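You operate a simulated robot arm through the tools that you are given. There is no shell and no other tool. Be economical: measure what you need, move in short steps, check, and stop when the job is done.

Carry out the task below with a simulated robot arm. There is one attempt and no reset: what you move stays moved.

JOB
Stack the yellow wire reel from the dining table on top of the red wire reel.
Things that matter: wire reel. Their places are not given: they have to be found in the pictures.

Only the result counts: the job must be done as asked and must still hold three seconds after the hand-in. Knocking over, shifting, dropping, spilling or breaking anything else fails it.

ROBOT AND FRAMES
A 6-joint arm with a two-finger parallel gripper, fixed in place. Base frame: the origin is at the foot of the arm, x ahead of it, y to its left, z up; the work surface is at about z = 0.75. Readings come in m, degrees, newtons and seconds.
With the tool pointing down near the work surface it reaches from about 0.18 to 0.64 m from the base axis. Its first joint turns from -66.0 to 66.0 degrees. Payload 2.7 kg.
The TCP is the grasp point between the finger pads, 0.023 m short of the fingertips. In the tool frame z runs along the fingers and y along their closing line. Largest opening 0.094 m; finger width 0.038, thickness 0.01; the body of the gripper, 0.054 by 0.096 m, starts 0.039 m behind the TCP.
Orientation is that of the tool frame in the base frame, as a unit quaternion [w, x, y, z]. With the fingers straight down and closing along the base's y, the tool's x points along the base's -x, its y along +y and its z along -z.

CONTROLS
- The arm moves only by the tool send_rows. Its argument "series" is text: rows parted by semicolons, each of 7 numbers parted by spaces: the shift along the tool's x, y, z in units of 50 mm (1.0 is 50 mm), then the turn, a rotation vector about the tool's x, y, z in units of 8 degrees (1.0 is 8 degrees), then the gripper command, from -1 (fully open) to 1 (shut), values between in proportion. In form: tx ty tz wx wy wz fingers; .... A call has 1 to 20 rows; each row shifts and turns the commanded pose from where the row before left it, along the tool's axes as they then stand. A call with a number of a shift or a turn outside -1 to 1 is refused whole. A row lasts 0.2 s, in which the tool goes at most 0.05 m and 8.6 degrees; a call with a longer step from one row to the next is refused whole, and so is a gripper value outside its range. A pose out of reach is approached as far as the arm can. The call stops where the force on the tool passes 40 N (or 10 N more than at its start, if that is more) or the arm is blocked; 0.2 s more then pass. The fingers move at their own pace (about 0.045 m/s each) and stop on an object; they squeeze with about 22 N. The grip force told is the motor's: it shows also when the fingers shut on nothing. Time passes only in rows, and 0.2 s behind the last, so rows that do not move let the fingers close. The reply holds the time, the measured pose of the TCP, the force on the tool along the base axes, the opening and the grip force, in the units named above and with some noise, and new pictures: "views" is both (left out), scene, wrist or none.
- Cameras (640 x 400 px; columns grow to the right, rows downward): "scene" is fixed at [0.0657, -0.4104, 1.4136]; the picture's right is [0.86, -0.52, 0.00], its down [-0.29, -0.48, -0.83] and it looks along [0.43, 0.71, -0.56] (base axes); focal length 341 px, centre (320, 200). "wrist" rides on the gripper at [-0.039, 0, -0.044] in the tool frame; the picture's right is [0.00, -1.00, 0.00], its down [0.97, 0.00, -0.24] and it looks along [0.24, 0.00, 0.97] (tool axes); focal length 218 px, centre (320, 200).
- probe_pixels(camera, pixels): for up to 12 pixels [column, row] of the newest picture of that camera ("zoom" is the newest enlarged one), the place [x, y, z] in the base frame of the surface seen there, good to about 0.002 m, but the place of the scene camera against the robot may be out by one fixed shift of up to 0.018 m in any direction. It takes no simulated time.
- enlarge(camera, box): a new picture of the part [left, top, right, bottom] of that camera's present view, enlarged. It takes no simulated time.
- job_done(): hands the job in; it is judged then, once.

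Go step by step. Measure first, check grasps and placings, and put right what went wrong. The budget is 60 turns and 150 pictures, counting those below and the enlarged ones. Unless the task says otherwise, let go and move clear before handing in, and close with one line.

The tools are called after "Request:" as name(argument=value, ...) on one line, values as JSON. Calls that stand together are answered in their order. send_rows: Moves the arm, as the interface text tells. Its arguments: {"type":"object","properties":{"series":{"type":"string"},"views":{"type":"string","enum":["both","scene","wrist","none"]}},"required":["series"]} The other tools are called the same way: probe_pixels (camera, pixels) gives the place of the surface under pixels of a picture; enlarge (camera, box) takes an enlarged picture of a part of a camera's view; job_done () hands the job in.

At the start:

```text
t: 0.0
position: [0.35, 0.2201, 0.986]
ee_rot: [0.0, -0.001, 1.0, -0.001]
wrist_force: [-0.2, 0.2, 0.3]
finger_gap: 0.0942
finger_force: 0.1
```

scene: 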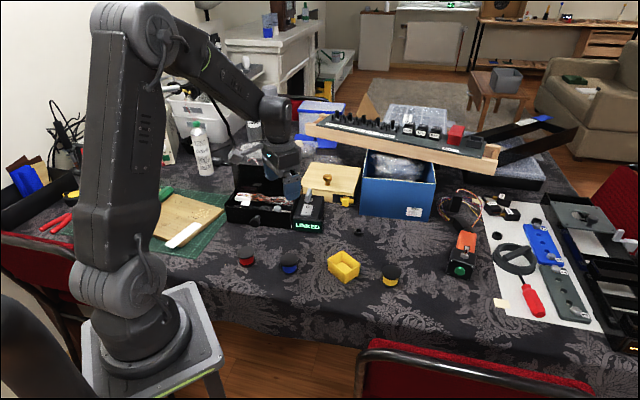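
wrist: 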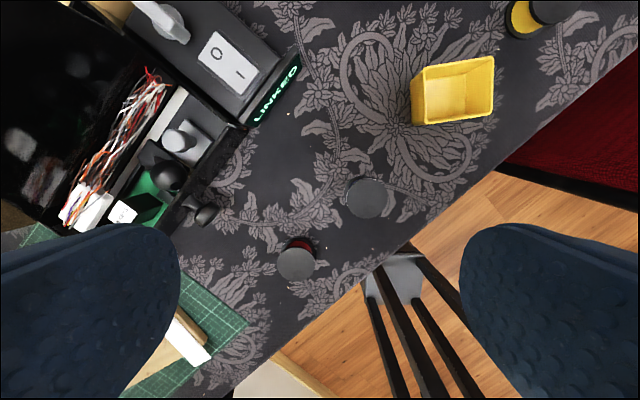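

The scene shows a red reel near (246,257), a blue one near (289,263), a yellow box at (343,266) and a yellow reel near (391,273). I'll enlarge that area and probe the reels.

Request:
enlarge(camera="scene", box=[220, 220, 420, 345])

Request:
probe_pixels(camera="wrist", pixels=[[296, 263], [303, 240], [367, 198], [525, 20], [555, 8], [450, 90], [330, 225], [290, 215]])

Request:
probe_pixels(camera="scene", pixels=[[246, 252], [289, 258], [391, 270], [391, 281], [246, 262], [343, 260]])

```text
3.20 times, centred on (320, 282) of scene
```

zoom: 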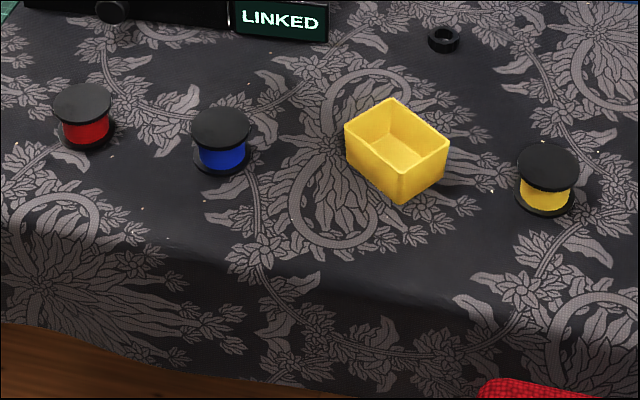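

```text
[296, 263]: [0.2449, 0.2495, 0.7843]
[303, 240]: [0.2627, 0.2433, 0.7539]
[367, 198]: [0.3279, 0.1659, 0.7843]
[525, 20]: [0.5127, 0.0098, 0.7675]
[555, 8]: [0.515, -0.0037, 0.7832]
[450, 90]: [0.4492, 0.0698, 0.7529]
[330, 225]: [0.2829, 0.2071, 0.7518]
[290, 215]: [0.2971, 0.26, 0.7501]
```

```text
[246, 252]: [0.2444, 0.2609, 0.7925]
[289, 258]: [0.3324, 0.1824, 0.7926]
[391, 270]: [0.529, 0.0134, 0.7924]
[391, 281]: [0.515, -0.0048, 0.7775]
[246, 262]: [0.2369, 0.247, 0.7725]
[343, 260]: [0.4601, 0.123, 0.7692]
```

The red reel's top is near (0.245, 0.25, 0.784) and the yellow one's near (0.52, 0.0, 0.784), so each reel is about 34 mm tall. I'll move above the yellow reel to measure it from the wrist camera.

Request:
send_rows(series="-0.5 -0.623 0.246 0 0 0 -1;-0.5 -0.623 0.246 0 0 0 -1;-0.5 -0.623 0.246 0 0 0 -1;-0.5 -0.623 0.246 0 0 0 -1;-0.5 -0.623 0.246 0 0 0 -1;-0.5 -0.623 0.246 0 0 0 -1;-0.5 -0.623 0.246 0 0 0 -1;0 0 0 0 0 0 -1")

```text
t: 1.8
position: [0.5278, 0.0003, 0.8991]
ee_rot: [0.0, -0.001, 1.0, 0.001]
wrist_force: [-0.4, -0.1, -0.6]
finger_gap: 0.094
finger_force: 0.0
```

scene: 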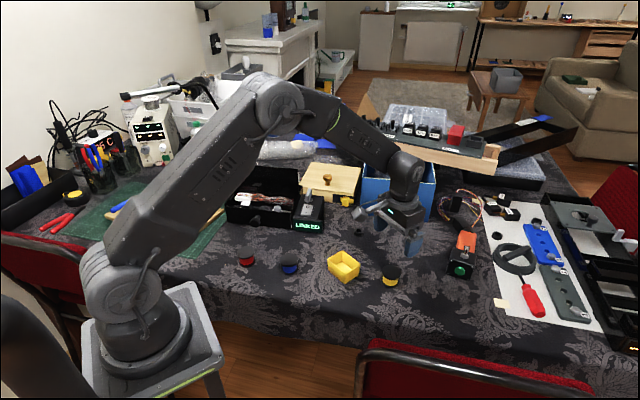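
wrist: 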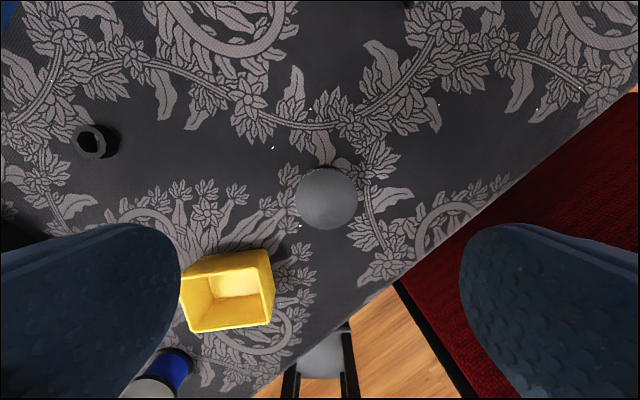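

The yellow reel's top now sits at (326,198) in the wrist view. I'll probe its rim, and also enlarge the other yellow item at scene (72,197) to make sure it isn't the intended reel.

Request:
probe_pixels(camera="wrist", pixels=[[326, 198], [297, 198], [356, 198], [326, 169], [326, 227], [310, 250], [270, 265], [272, 290], [400, 170]])

Request:
enlarge(camera="scene", box=[0, 130, 200, 255])

Request:
enlarge(camera="wrist", box=[260, 150, 400, 240])

```text
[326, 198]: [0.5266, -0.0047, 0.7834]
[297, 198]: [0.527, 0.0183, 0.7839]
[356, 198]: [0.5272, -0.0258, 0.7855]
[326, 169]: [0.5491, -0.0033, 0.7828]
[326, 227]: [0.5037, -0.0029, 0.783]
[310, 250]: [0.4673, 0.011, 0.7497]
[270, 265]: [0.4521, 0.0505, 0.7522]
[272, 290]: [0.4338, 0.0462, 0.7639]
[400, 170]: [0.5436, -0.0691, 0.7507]
```

```text
3.20 times, centred on (100, 192) of scene
```

zoom: 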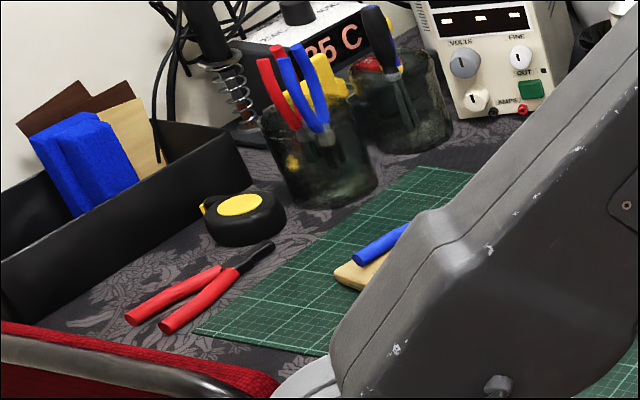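

```text
4.44 times, centred on (330, 195) of wrist
```

zoom: 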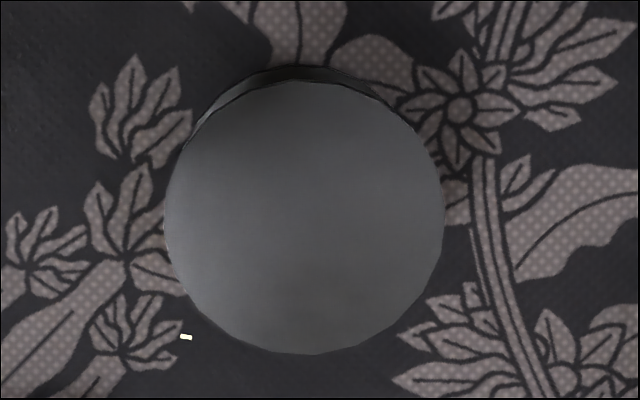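

The other item is a tape measure, so the target is confirmed: its centre is at (0.526, -0.004), diameter about 46 mm, z 0.75–0.784. I'll centre over it and descend to straddle it.

Request:
send_rows(series="0.03 -0.082 0.4 0 0 0 -1;0 0 0.6 0 0 0 -1;0 0 0.5 0 0 0 -1;0 0 0.5 0 0 0 -1;0 0 0.44 0 0 0 -1;0 0 0 0 0 0 -1")

```text
t: 3.2
position: [0.5227, -0.0019, 0.7771]
ee_rot: [0.001, 0.0, 1.0, 0.0]
wrist_force: [-0.7, 0.7, 0.1]
finger_gap: 0.0942
finger_force: 0.0
```

scene: 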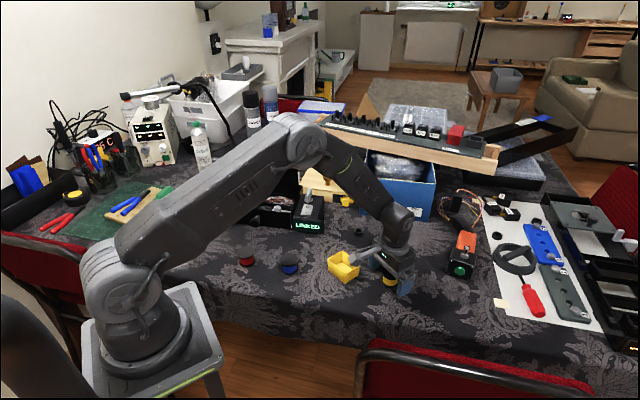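
wrist: 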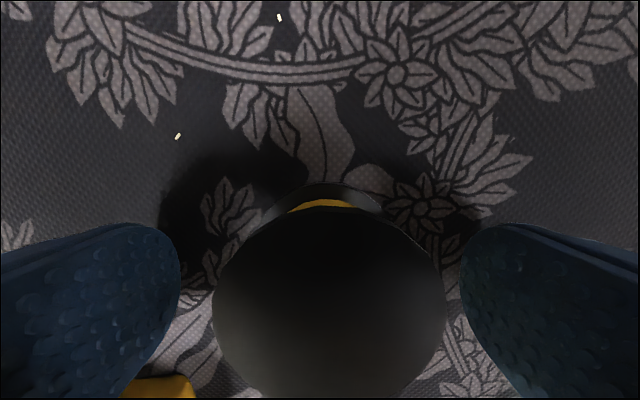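

The reel sits between the fingers at (328,324), about 3 mm further in x and 1.6 mm in -y than the TCP. I'll correct that and close.

Request:
send_rows(series="-0.06 -0.035 0 0 0 0 -1;0 0 0 0 0 0 0;0 0 0 0 0 0 0.3;0 0 0 0 0 0 0.6;0 0 0 0 0 0 1;0 0 0 0 0 0 1;0 0 0 0 0 0 1;0 0 0 0 0 0 1", views="wrist")

```text
t: 5.0
position: [0.5259, -0.003, 0.777]
ee_rot: [0.0, 0.0, 1.0, 0.0]
wrist_force: [-0.4, 0.0, 0.3]
finger_gap: 0.0464
finger_force: 22.4
```

wrist: 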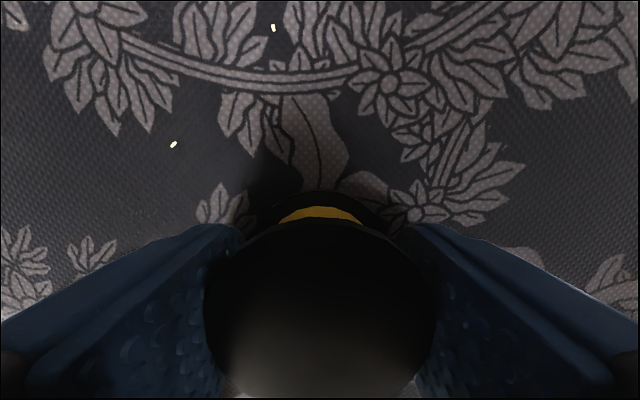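

The gap is 0.0464 with 22 N, so the reel is held. I'll lift and move to just short of the red reel, in -x, so the wrist camera can see it past the held reel.

Request:
send_rows(series="0 0 -0.3 0 0 0 1;0 0 -0.7 0 0 0 1;0 0 -0.7 0 0 0 1;0 0 -0.7 0 0 0 1;0.65 0.496 0 0 0 0 1;0.65 0.496 0 0 0 0 1;0.65 0.496 0 0 0 0 1;0.65 0.496 0 0 0 0 1;0.65 0.496 0 0 0 0 1;0.65 0.496 0 0 0 0 1;0.65 0.496 0 0 0 0 1;0.65 0.496 0 0 0 0 1;0.65 0.496 0 0 0 0 1;0.65 0.496 0 0 0 0 1;0 0 0 0 0 0 1")

```text
t: 8.2
position: [0.1989, 0.2463, 0.8986]
ee_rot: [0.0, 0.0, 1.0, 0.001]
wrist_force: [-0.3, -0.3, -0.7]
finger_gap: 0.0463
finger_force: 21.8
```

scene: 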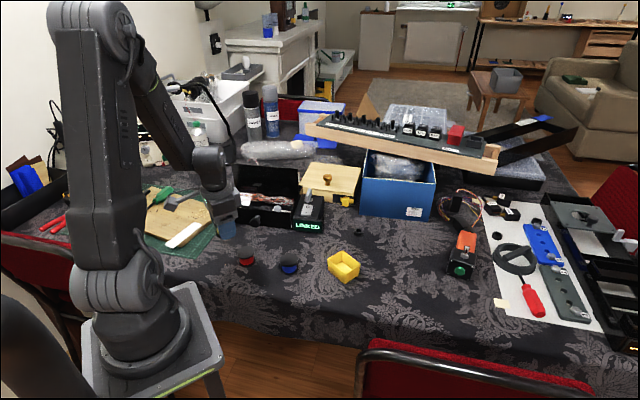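
wrist: 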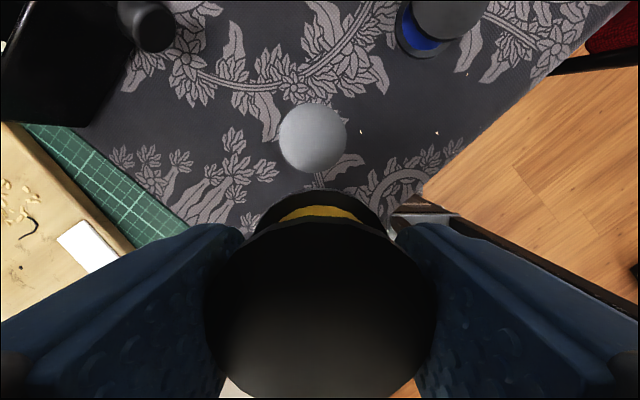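

The red reel's top disc is at about (313,137) in the wrist view. I'll measure it precisely.

Request:
enlarge(camera="wrist", box=[249, 97, 377, 177])

Request:
probe_pixels(camera="wrist", pixels=[[313, 137], [282, 137], [344, 137], [313, 106], [313, 168], [291, 115], [335, 115], [291, 159], [335, 159], [250, 140]])

```text
5.00 times, centred on (313, 137) of wrist
```

zoom: 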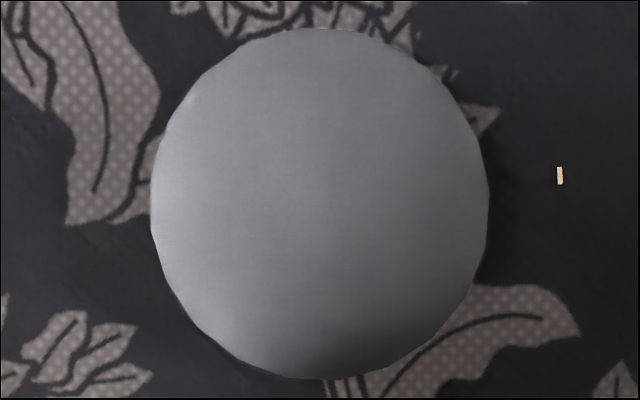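

```text
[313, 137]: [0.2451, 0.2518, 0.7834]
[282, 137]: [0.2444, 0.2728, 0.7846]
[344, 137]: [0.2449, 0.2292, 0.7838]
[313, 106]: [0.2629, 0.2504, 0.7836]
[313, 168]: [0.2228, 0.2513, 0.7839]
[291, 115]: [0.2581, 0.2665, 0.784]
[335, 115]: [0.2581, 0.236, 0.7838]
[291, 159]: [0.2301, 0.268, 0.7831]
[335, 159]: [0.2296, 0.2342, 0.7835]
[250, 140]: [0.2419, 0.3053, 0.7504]
```

The red reel's centre is about (0.2435, 0.251) with its top at 0.784, so placing needs a TCP height of about 0.811. I'll align above and descend most of the way, then check.

Request:
send_rows(series="-0.45 0.05 0 0 0 0 1;-0.442 0.05 0 0 0 0 1;0 0 0.5 0 0 0 1;0 0 0.5 0 0 0 1;0 0 0.4 0 0 0 1;0 0 0 0 0 0 1")

Request:
enlarge(camera="scene", box=[196, 210, 296, 272])

```text
t: 9.6
position: [0.245, 0.2493, 0.8264]
ee_rot: [0.0, 0.0, 1.0, -0.001]
wrist_force: [0.5, 1.0, -1.4]
finger_gap: 0.0459
finger_force: 22.2
```

scene: 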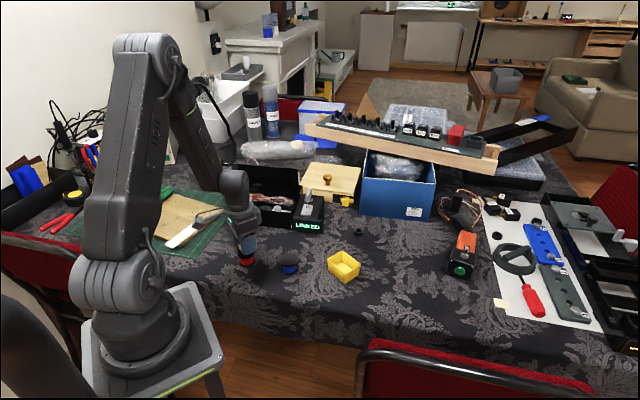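
wrist: 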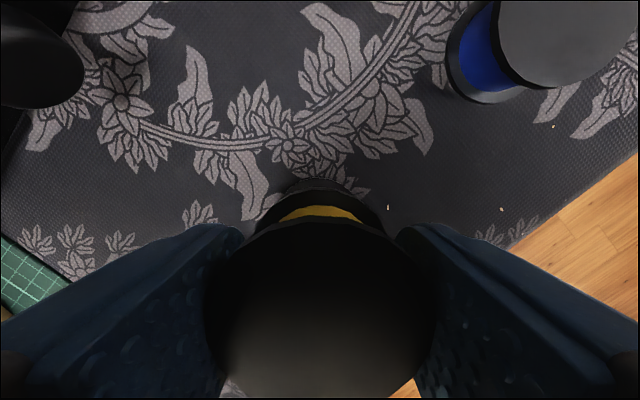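

```text
6.40 times, centred on (246, 241) of scene
```

zoom: 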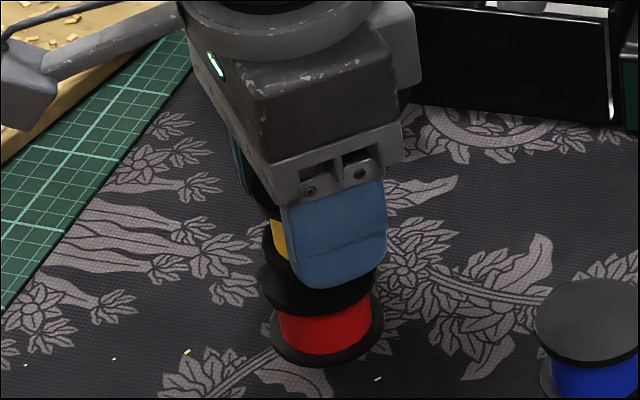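

The held reel sits about 15 mm above the red one, and both look aligned. I'll enlarge the wrist view at (322,200) to refine this.

Request:
enlarge(camera="wrist", box=[240, 160, 400, 260])

```text
4.00 times, centred on (320, 210) of wrist
```

zoom: 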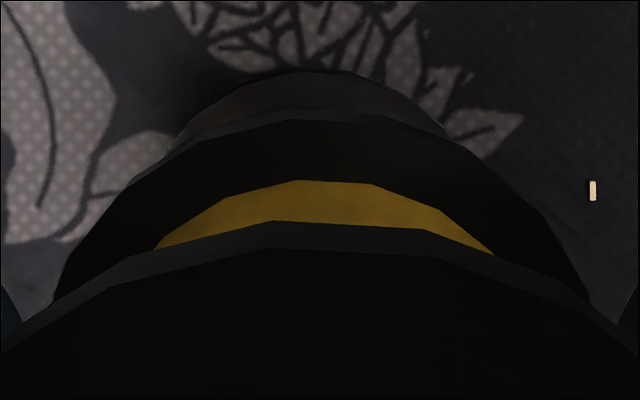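

The yellow reel seems a few millimetres forward in x of the red one, judging by the rim arcs at zoom (310,70) and (310,107). I'll probe both rims to get the difference directly.

Request:
probe_pixels(camera="zoom", pixels=[[313, 76], [313, 85], [313, 95], [313, 103], [313, 114], [313, 125], [313, 150], [313, 230], [313, 244], [313, 255]])

```text
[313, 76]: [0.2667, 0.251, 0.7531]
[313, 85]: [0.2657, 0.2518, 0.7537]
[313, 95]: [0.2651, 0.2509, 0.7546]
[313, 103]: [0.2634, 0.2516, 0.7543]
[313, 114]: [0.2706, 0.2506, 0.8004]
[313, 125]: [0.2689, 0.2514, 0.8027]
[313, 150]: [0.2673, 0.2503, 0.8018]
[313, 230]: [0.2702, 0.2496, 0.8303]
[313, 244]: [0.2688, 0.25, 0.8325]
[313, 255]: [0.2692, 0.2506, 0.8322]
```

Red's rim is at x≈0.267 and yellow's is at ≈0.270, so I'll shift −3 mm in x. Then I'll lower about 15 mm gently to contact.

Request:
send_rows(series="0.06 0.01 0 0 0 0 1;0 0 0.12 0 0 0 1;0 0 0.1 0 0 0 1;0 0 0.03 0 0 0 1;0 0 0.03 0 0 0 1;0 0 0 0 0 0 1")

Request:
enlarge(camera="scene", box=[196, 210, 296, 272])

Request:
enlarge(camera="wrist", box=[240, 160, 400, 260])

```text
t: 11.0
position: [0.2426, 0.2506, 0.8131]
ee_rot: [0.0, -0.001, 1.0, 0.0]
wrist_force: [-1.1, -0.2, -0.5]
finger_gap: 0.0462
finger_force: 21.8
```

scene: 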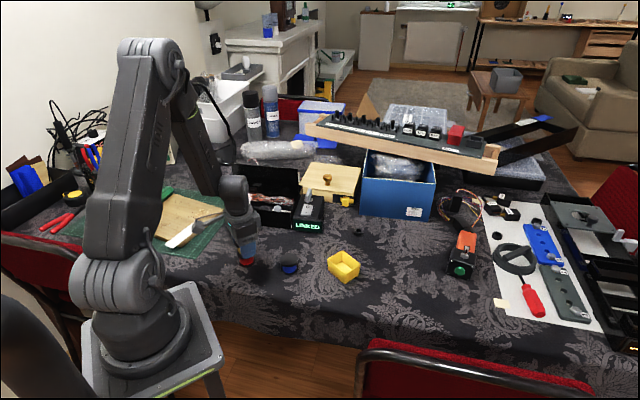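
wrist: 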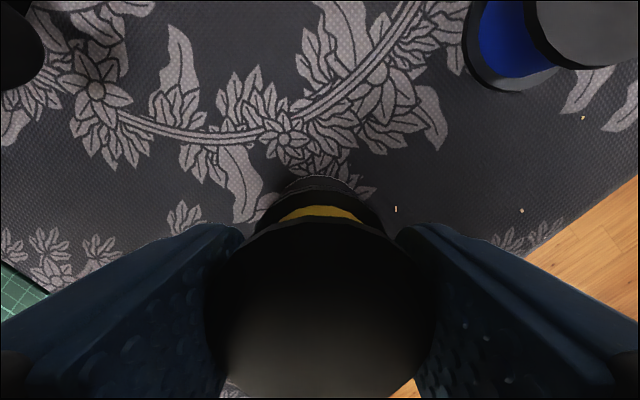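

```text
6.40 times, centred on (246, 241) of scene
```

zoom: 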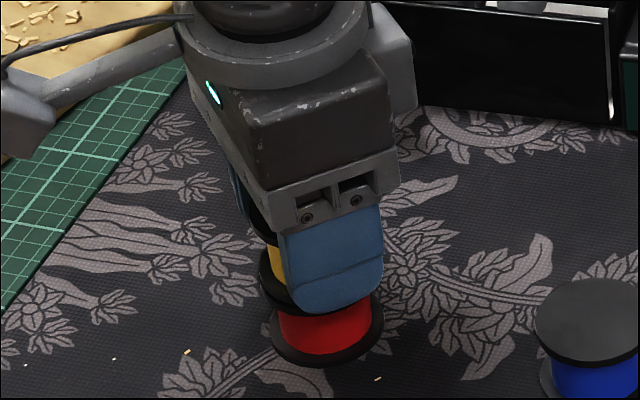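

```text
4.00 times, centred on (320, 210) of wrist
```

zoom: 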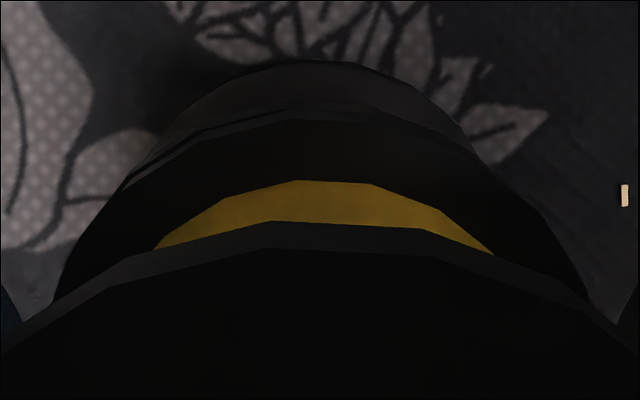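

Red's upper rim now peeks concentrically from under yellow's lower rim, with 1–2 mm left and no contact force. I'll lower in 0.6 mm steps and read the force.

Request:
send_rows(series="0 0 0.012 0 0 0 1;0 0 0.012 0 0 0 1;0 0 0.012 0 0 0 1;0 0 0 0 0 0 1", views="none")

```text
t: 12.0
position: [0.2418, 0.2501, 0.8112]
ee_rot: [0.0, 0.0, 1.0, 0.0]
wrist_force: [0.4, 0.7, -0.3]
finger_gap: 0.0462
finger_force: 21.5
```

Request:
send_rows(series="0 0 0.012 0 0 0 1;0 0 0.0 0 0 0 1", views="none")

Request:
send_rows(series="0 0 0.012 0 0 0 1;0 0 0.0 0 0 0 1", views="wrist")

Request:
enlarge(camera="wrist", box=[240, 160, 400, 260])

```text
t: 12.6
position: [0.2426, 0.2518, 0.8116]
ee_rot: [0.0, 0.0, 1.0, 0.0]
wrist_force: [-1.8, -2.0, 7.9]
finger_gap: 0.0465
finger_force: 22.0
```

```text
t: 13.2
position: [0.2426, 0.2515, 0.8105]
ee_rot: [0.0, 0.0, 1.0, 0.001]
wrist_force: [-1.2, -0.3, 13.6]
finger_gap: 0.046
finger_force: 22.1
```

wrist: 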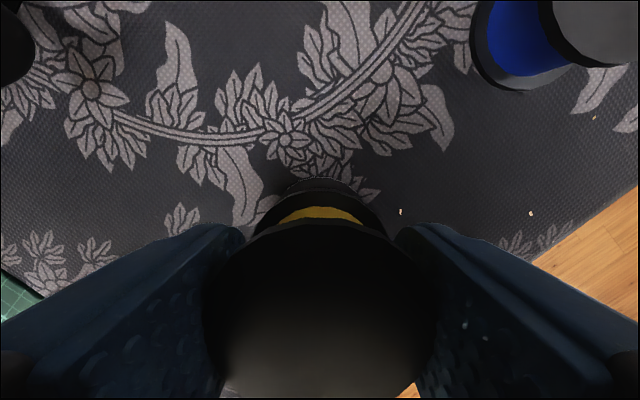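

```text
4.00 times, centred on (320, 210) of wrist
```

zoom: 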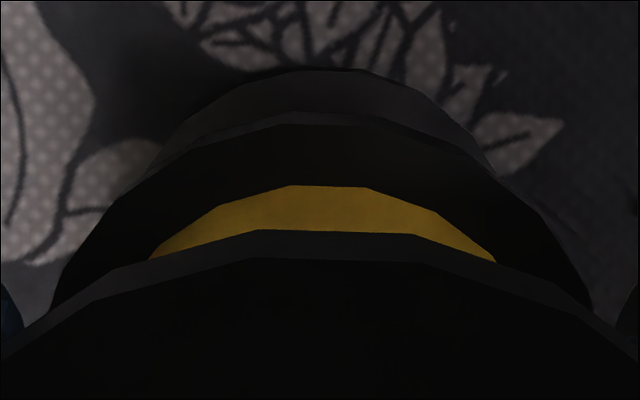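

Contact is confirmed at 13.6 N upward, with the rims aligned. I'll ease off 0.6 mm, open the fingers slowly and rise straight up.

Request:
send_rows(series="0 0 -0.012 0 0 0 1;0 0 0 0 0 0 0.3;0 0 0 0 0 0 -0.2;0 0 0 0 0 0 -0.6;0 0 0 0 0 0 -1;0 0 0 0 0 0 -1;0 0 0 0 0 0 -1", views="wrist")

```text
t: 14.8
position: [0.2438, 0.2496, 0.8109]
ee_rot: [0.0, 0.0, 1.0, 0.0]
wrist_force: [0.2, 0.0, 0.1]
finger_gap: 0.0941
finger_force: 0.1
```

wrist: 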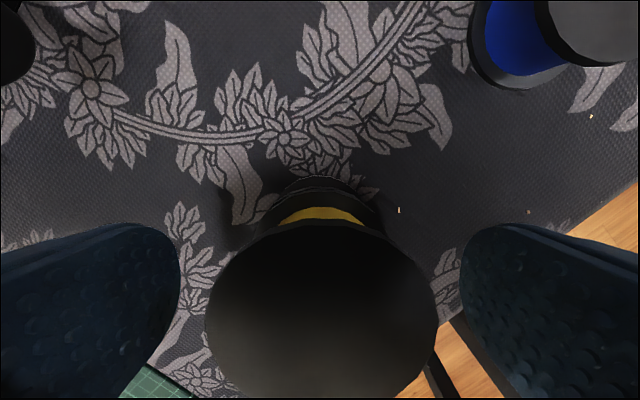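

The gripper is open and the stack is standing clear between the fingers. I'll rise straight up and check it.

Request:
send_rows(series="0 0 -0.3 0 0 0 -1;0 0 -0.5 0 0 0 -1;0 0 -0.7 0 0 0 -1;0 0 -0.7 0 0 0 -1;0 0 -0.7 0 0 0 -1;0 0 0 0 0 0 -1;0 0 0 0 0 0 -1")

Request:
enlarge(camera="scene", box=[196, 215, 296, 277])

```text
t: 16.4
position: [0.2422, 0.2497, 0.9549]
ee_rot: [0.001, 0.0, 1.0, 0.0]
wrist_force: [-0.2, 0.2, -0.1]
finger_gap: 0.0941
finger_force: 0.2
```

scene: 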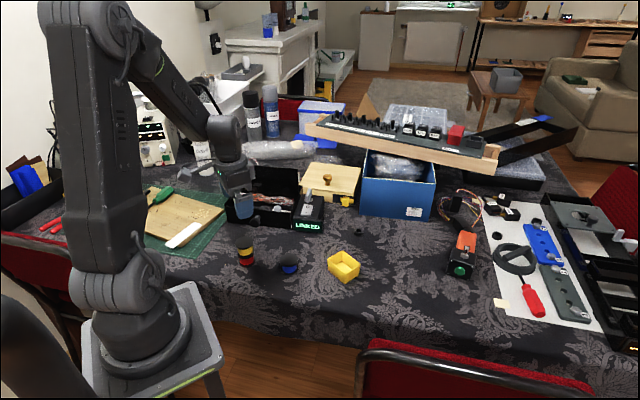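
wrist: 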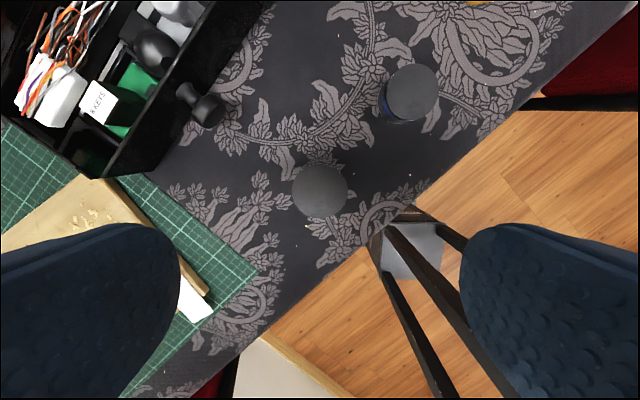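

```text
6.40 times, centred on (246, 246) of scene
```

zoom: 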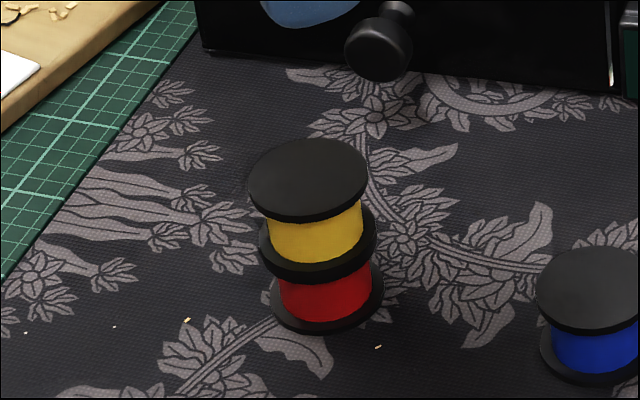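

The yellow reel stands squarely on the red one at zoom (318,240), the gripper is clear, and nothing else has moved. I'm handing in.

Request:
job_done()

```text
The job is handed in.
```

The yellow wire reel is stacked on the red wire reel. In the last pictures it stood upright, the gripper was open and clear, and nothing else had moved.
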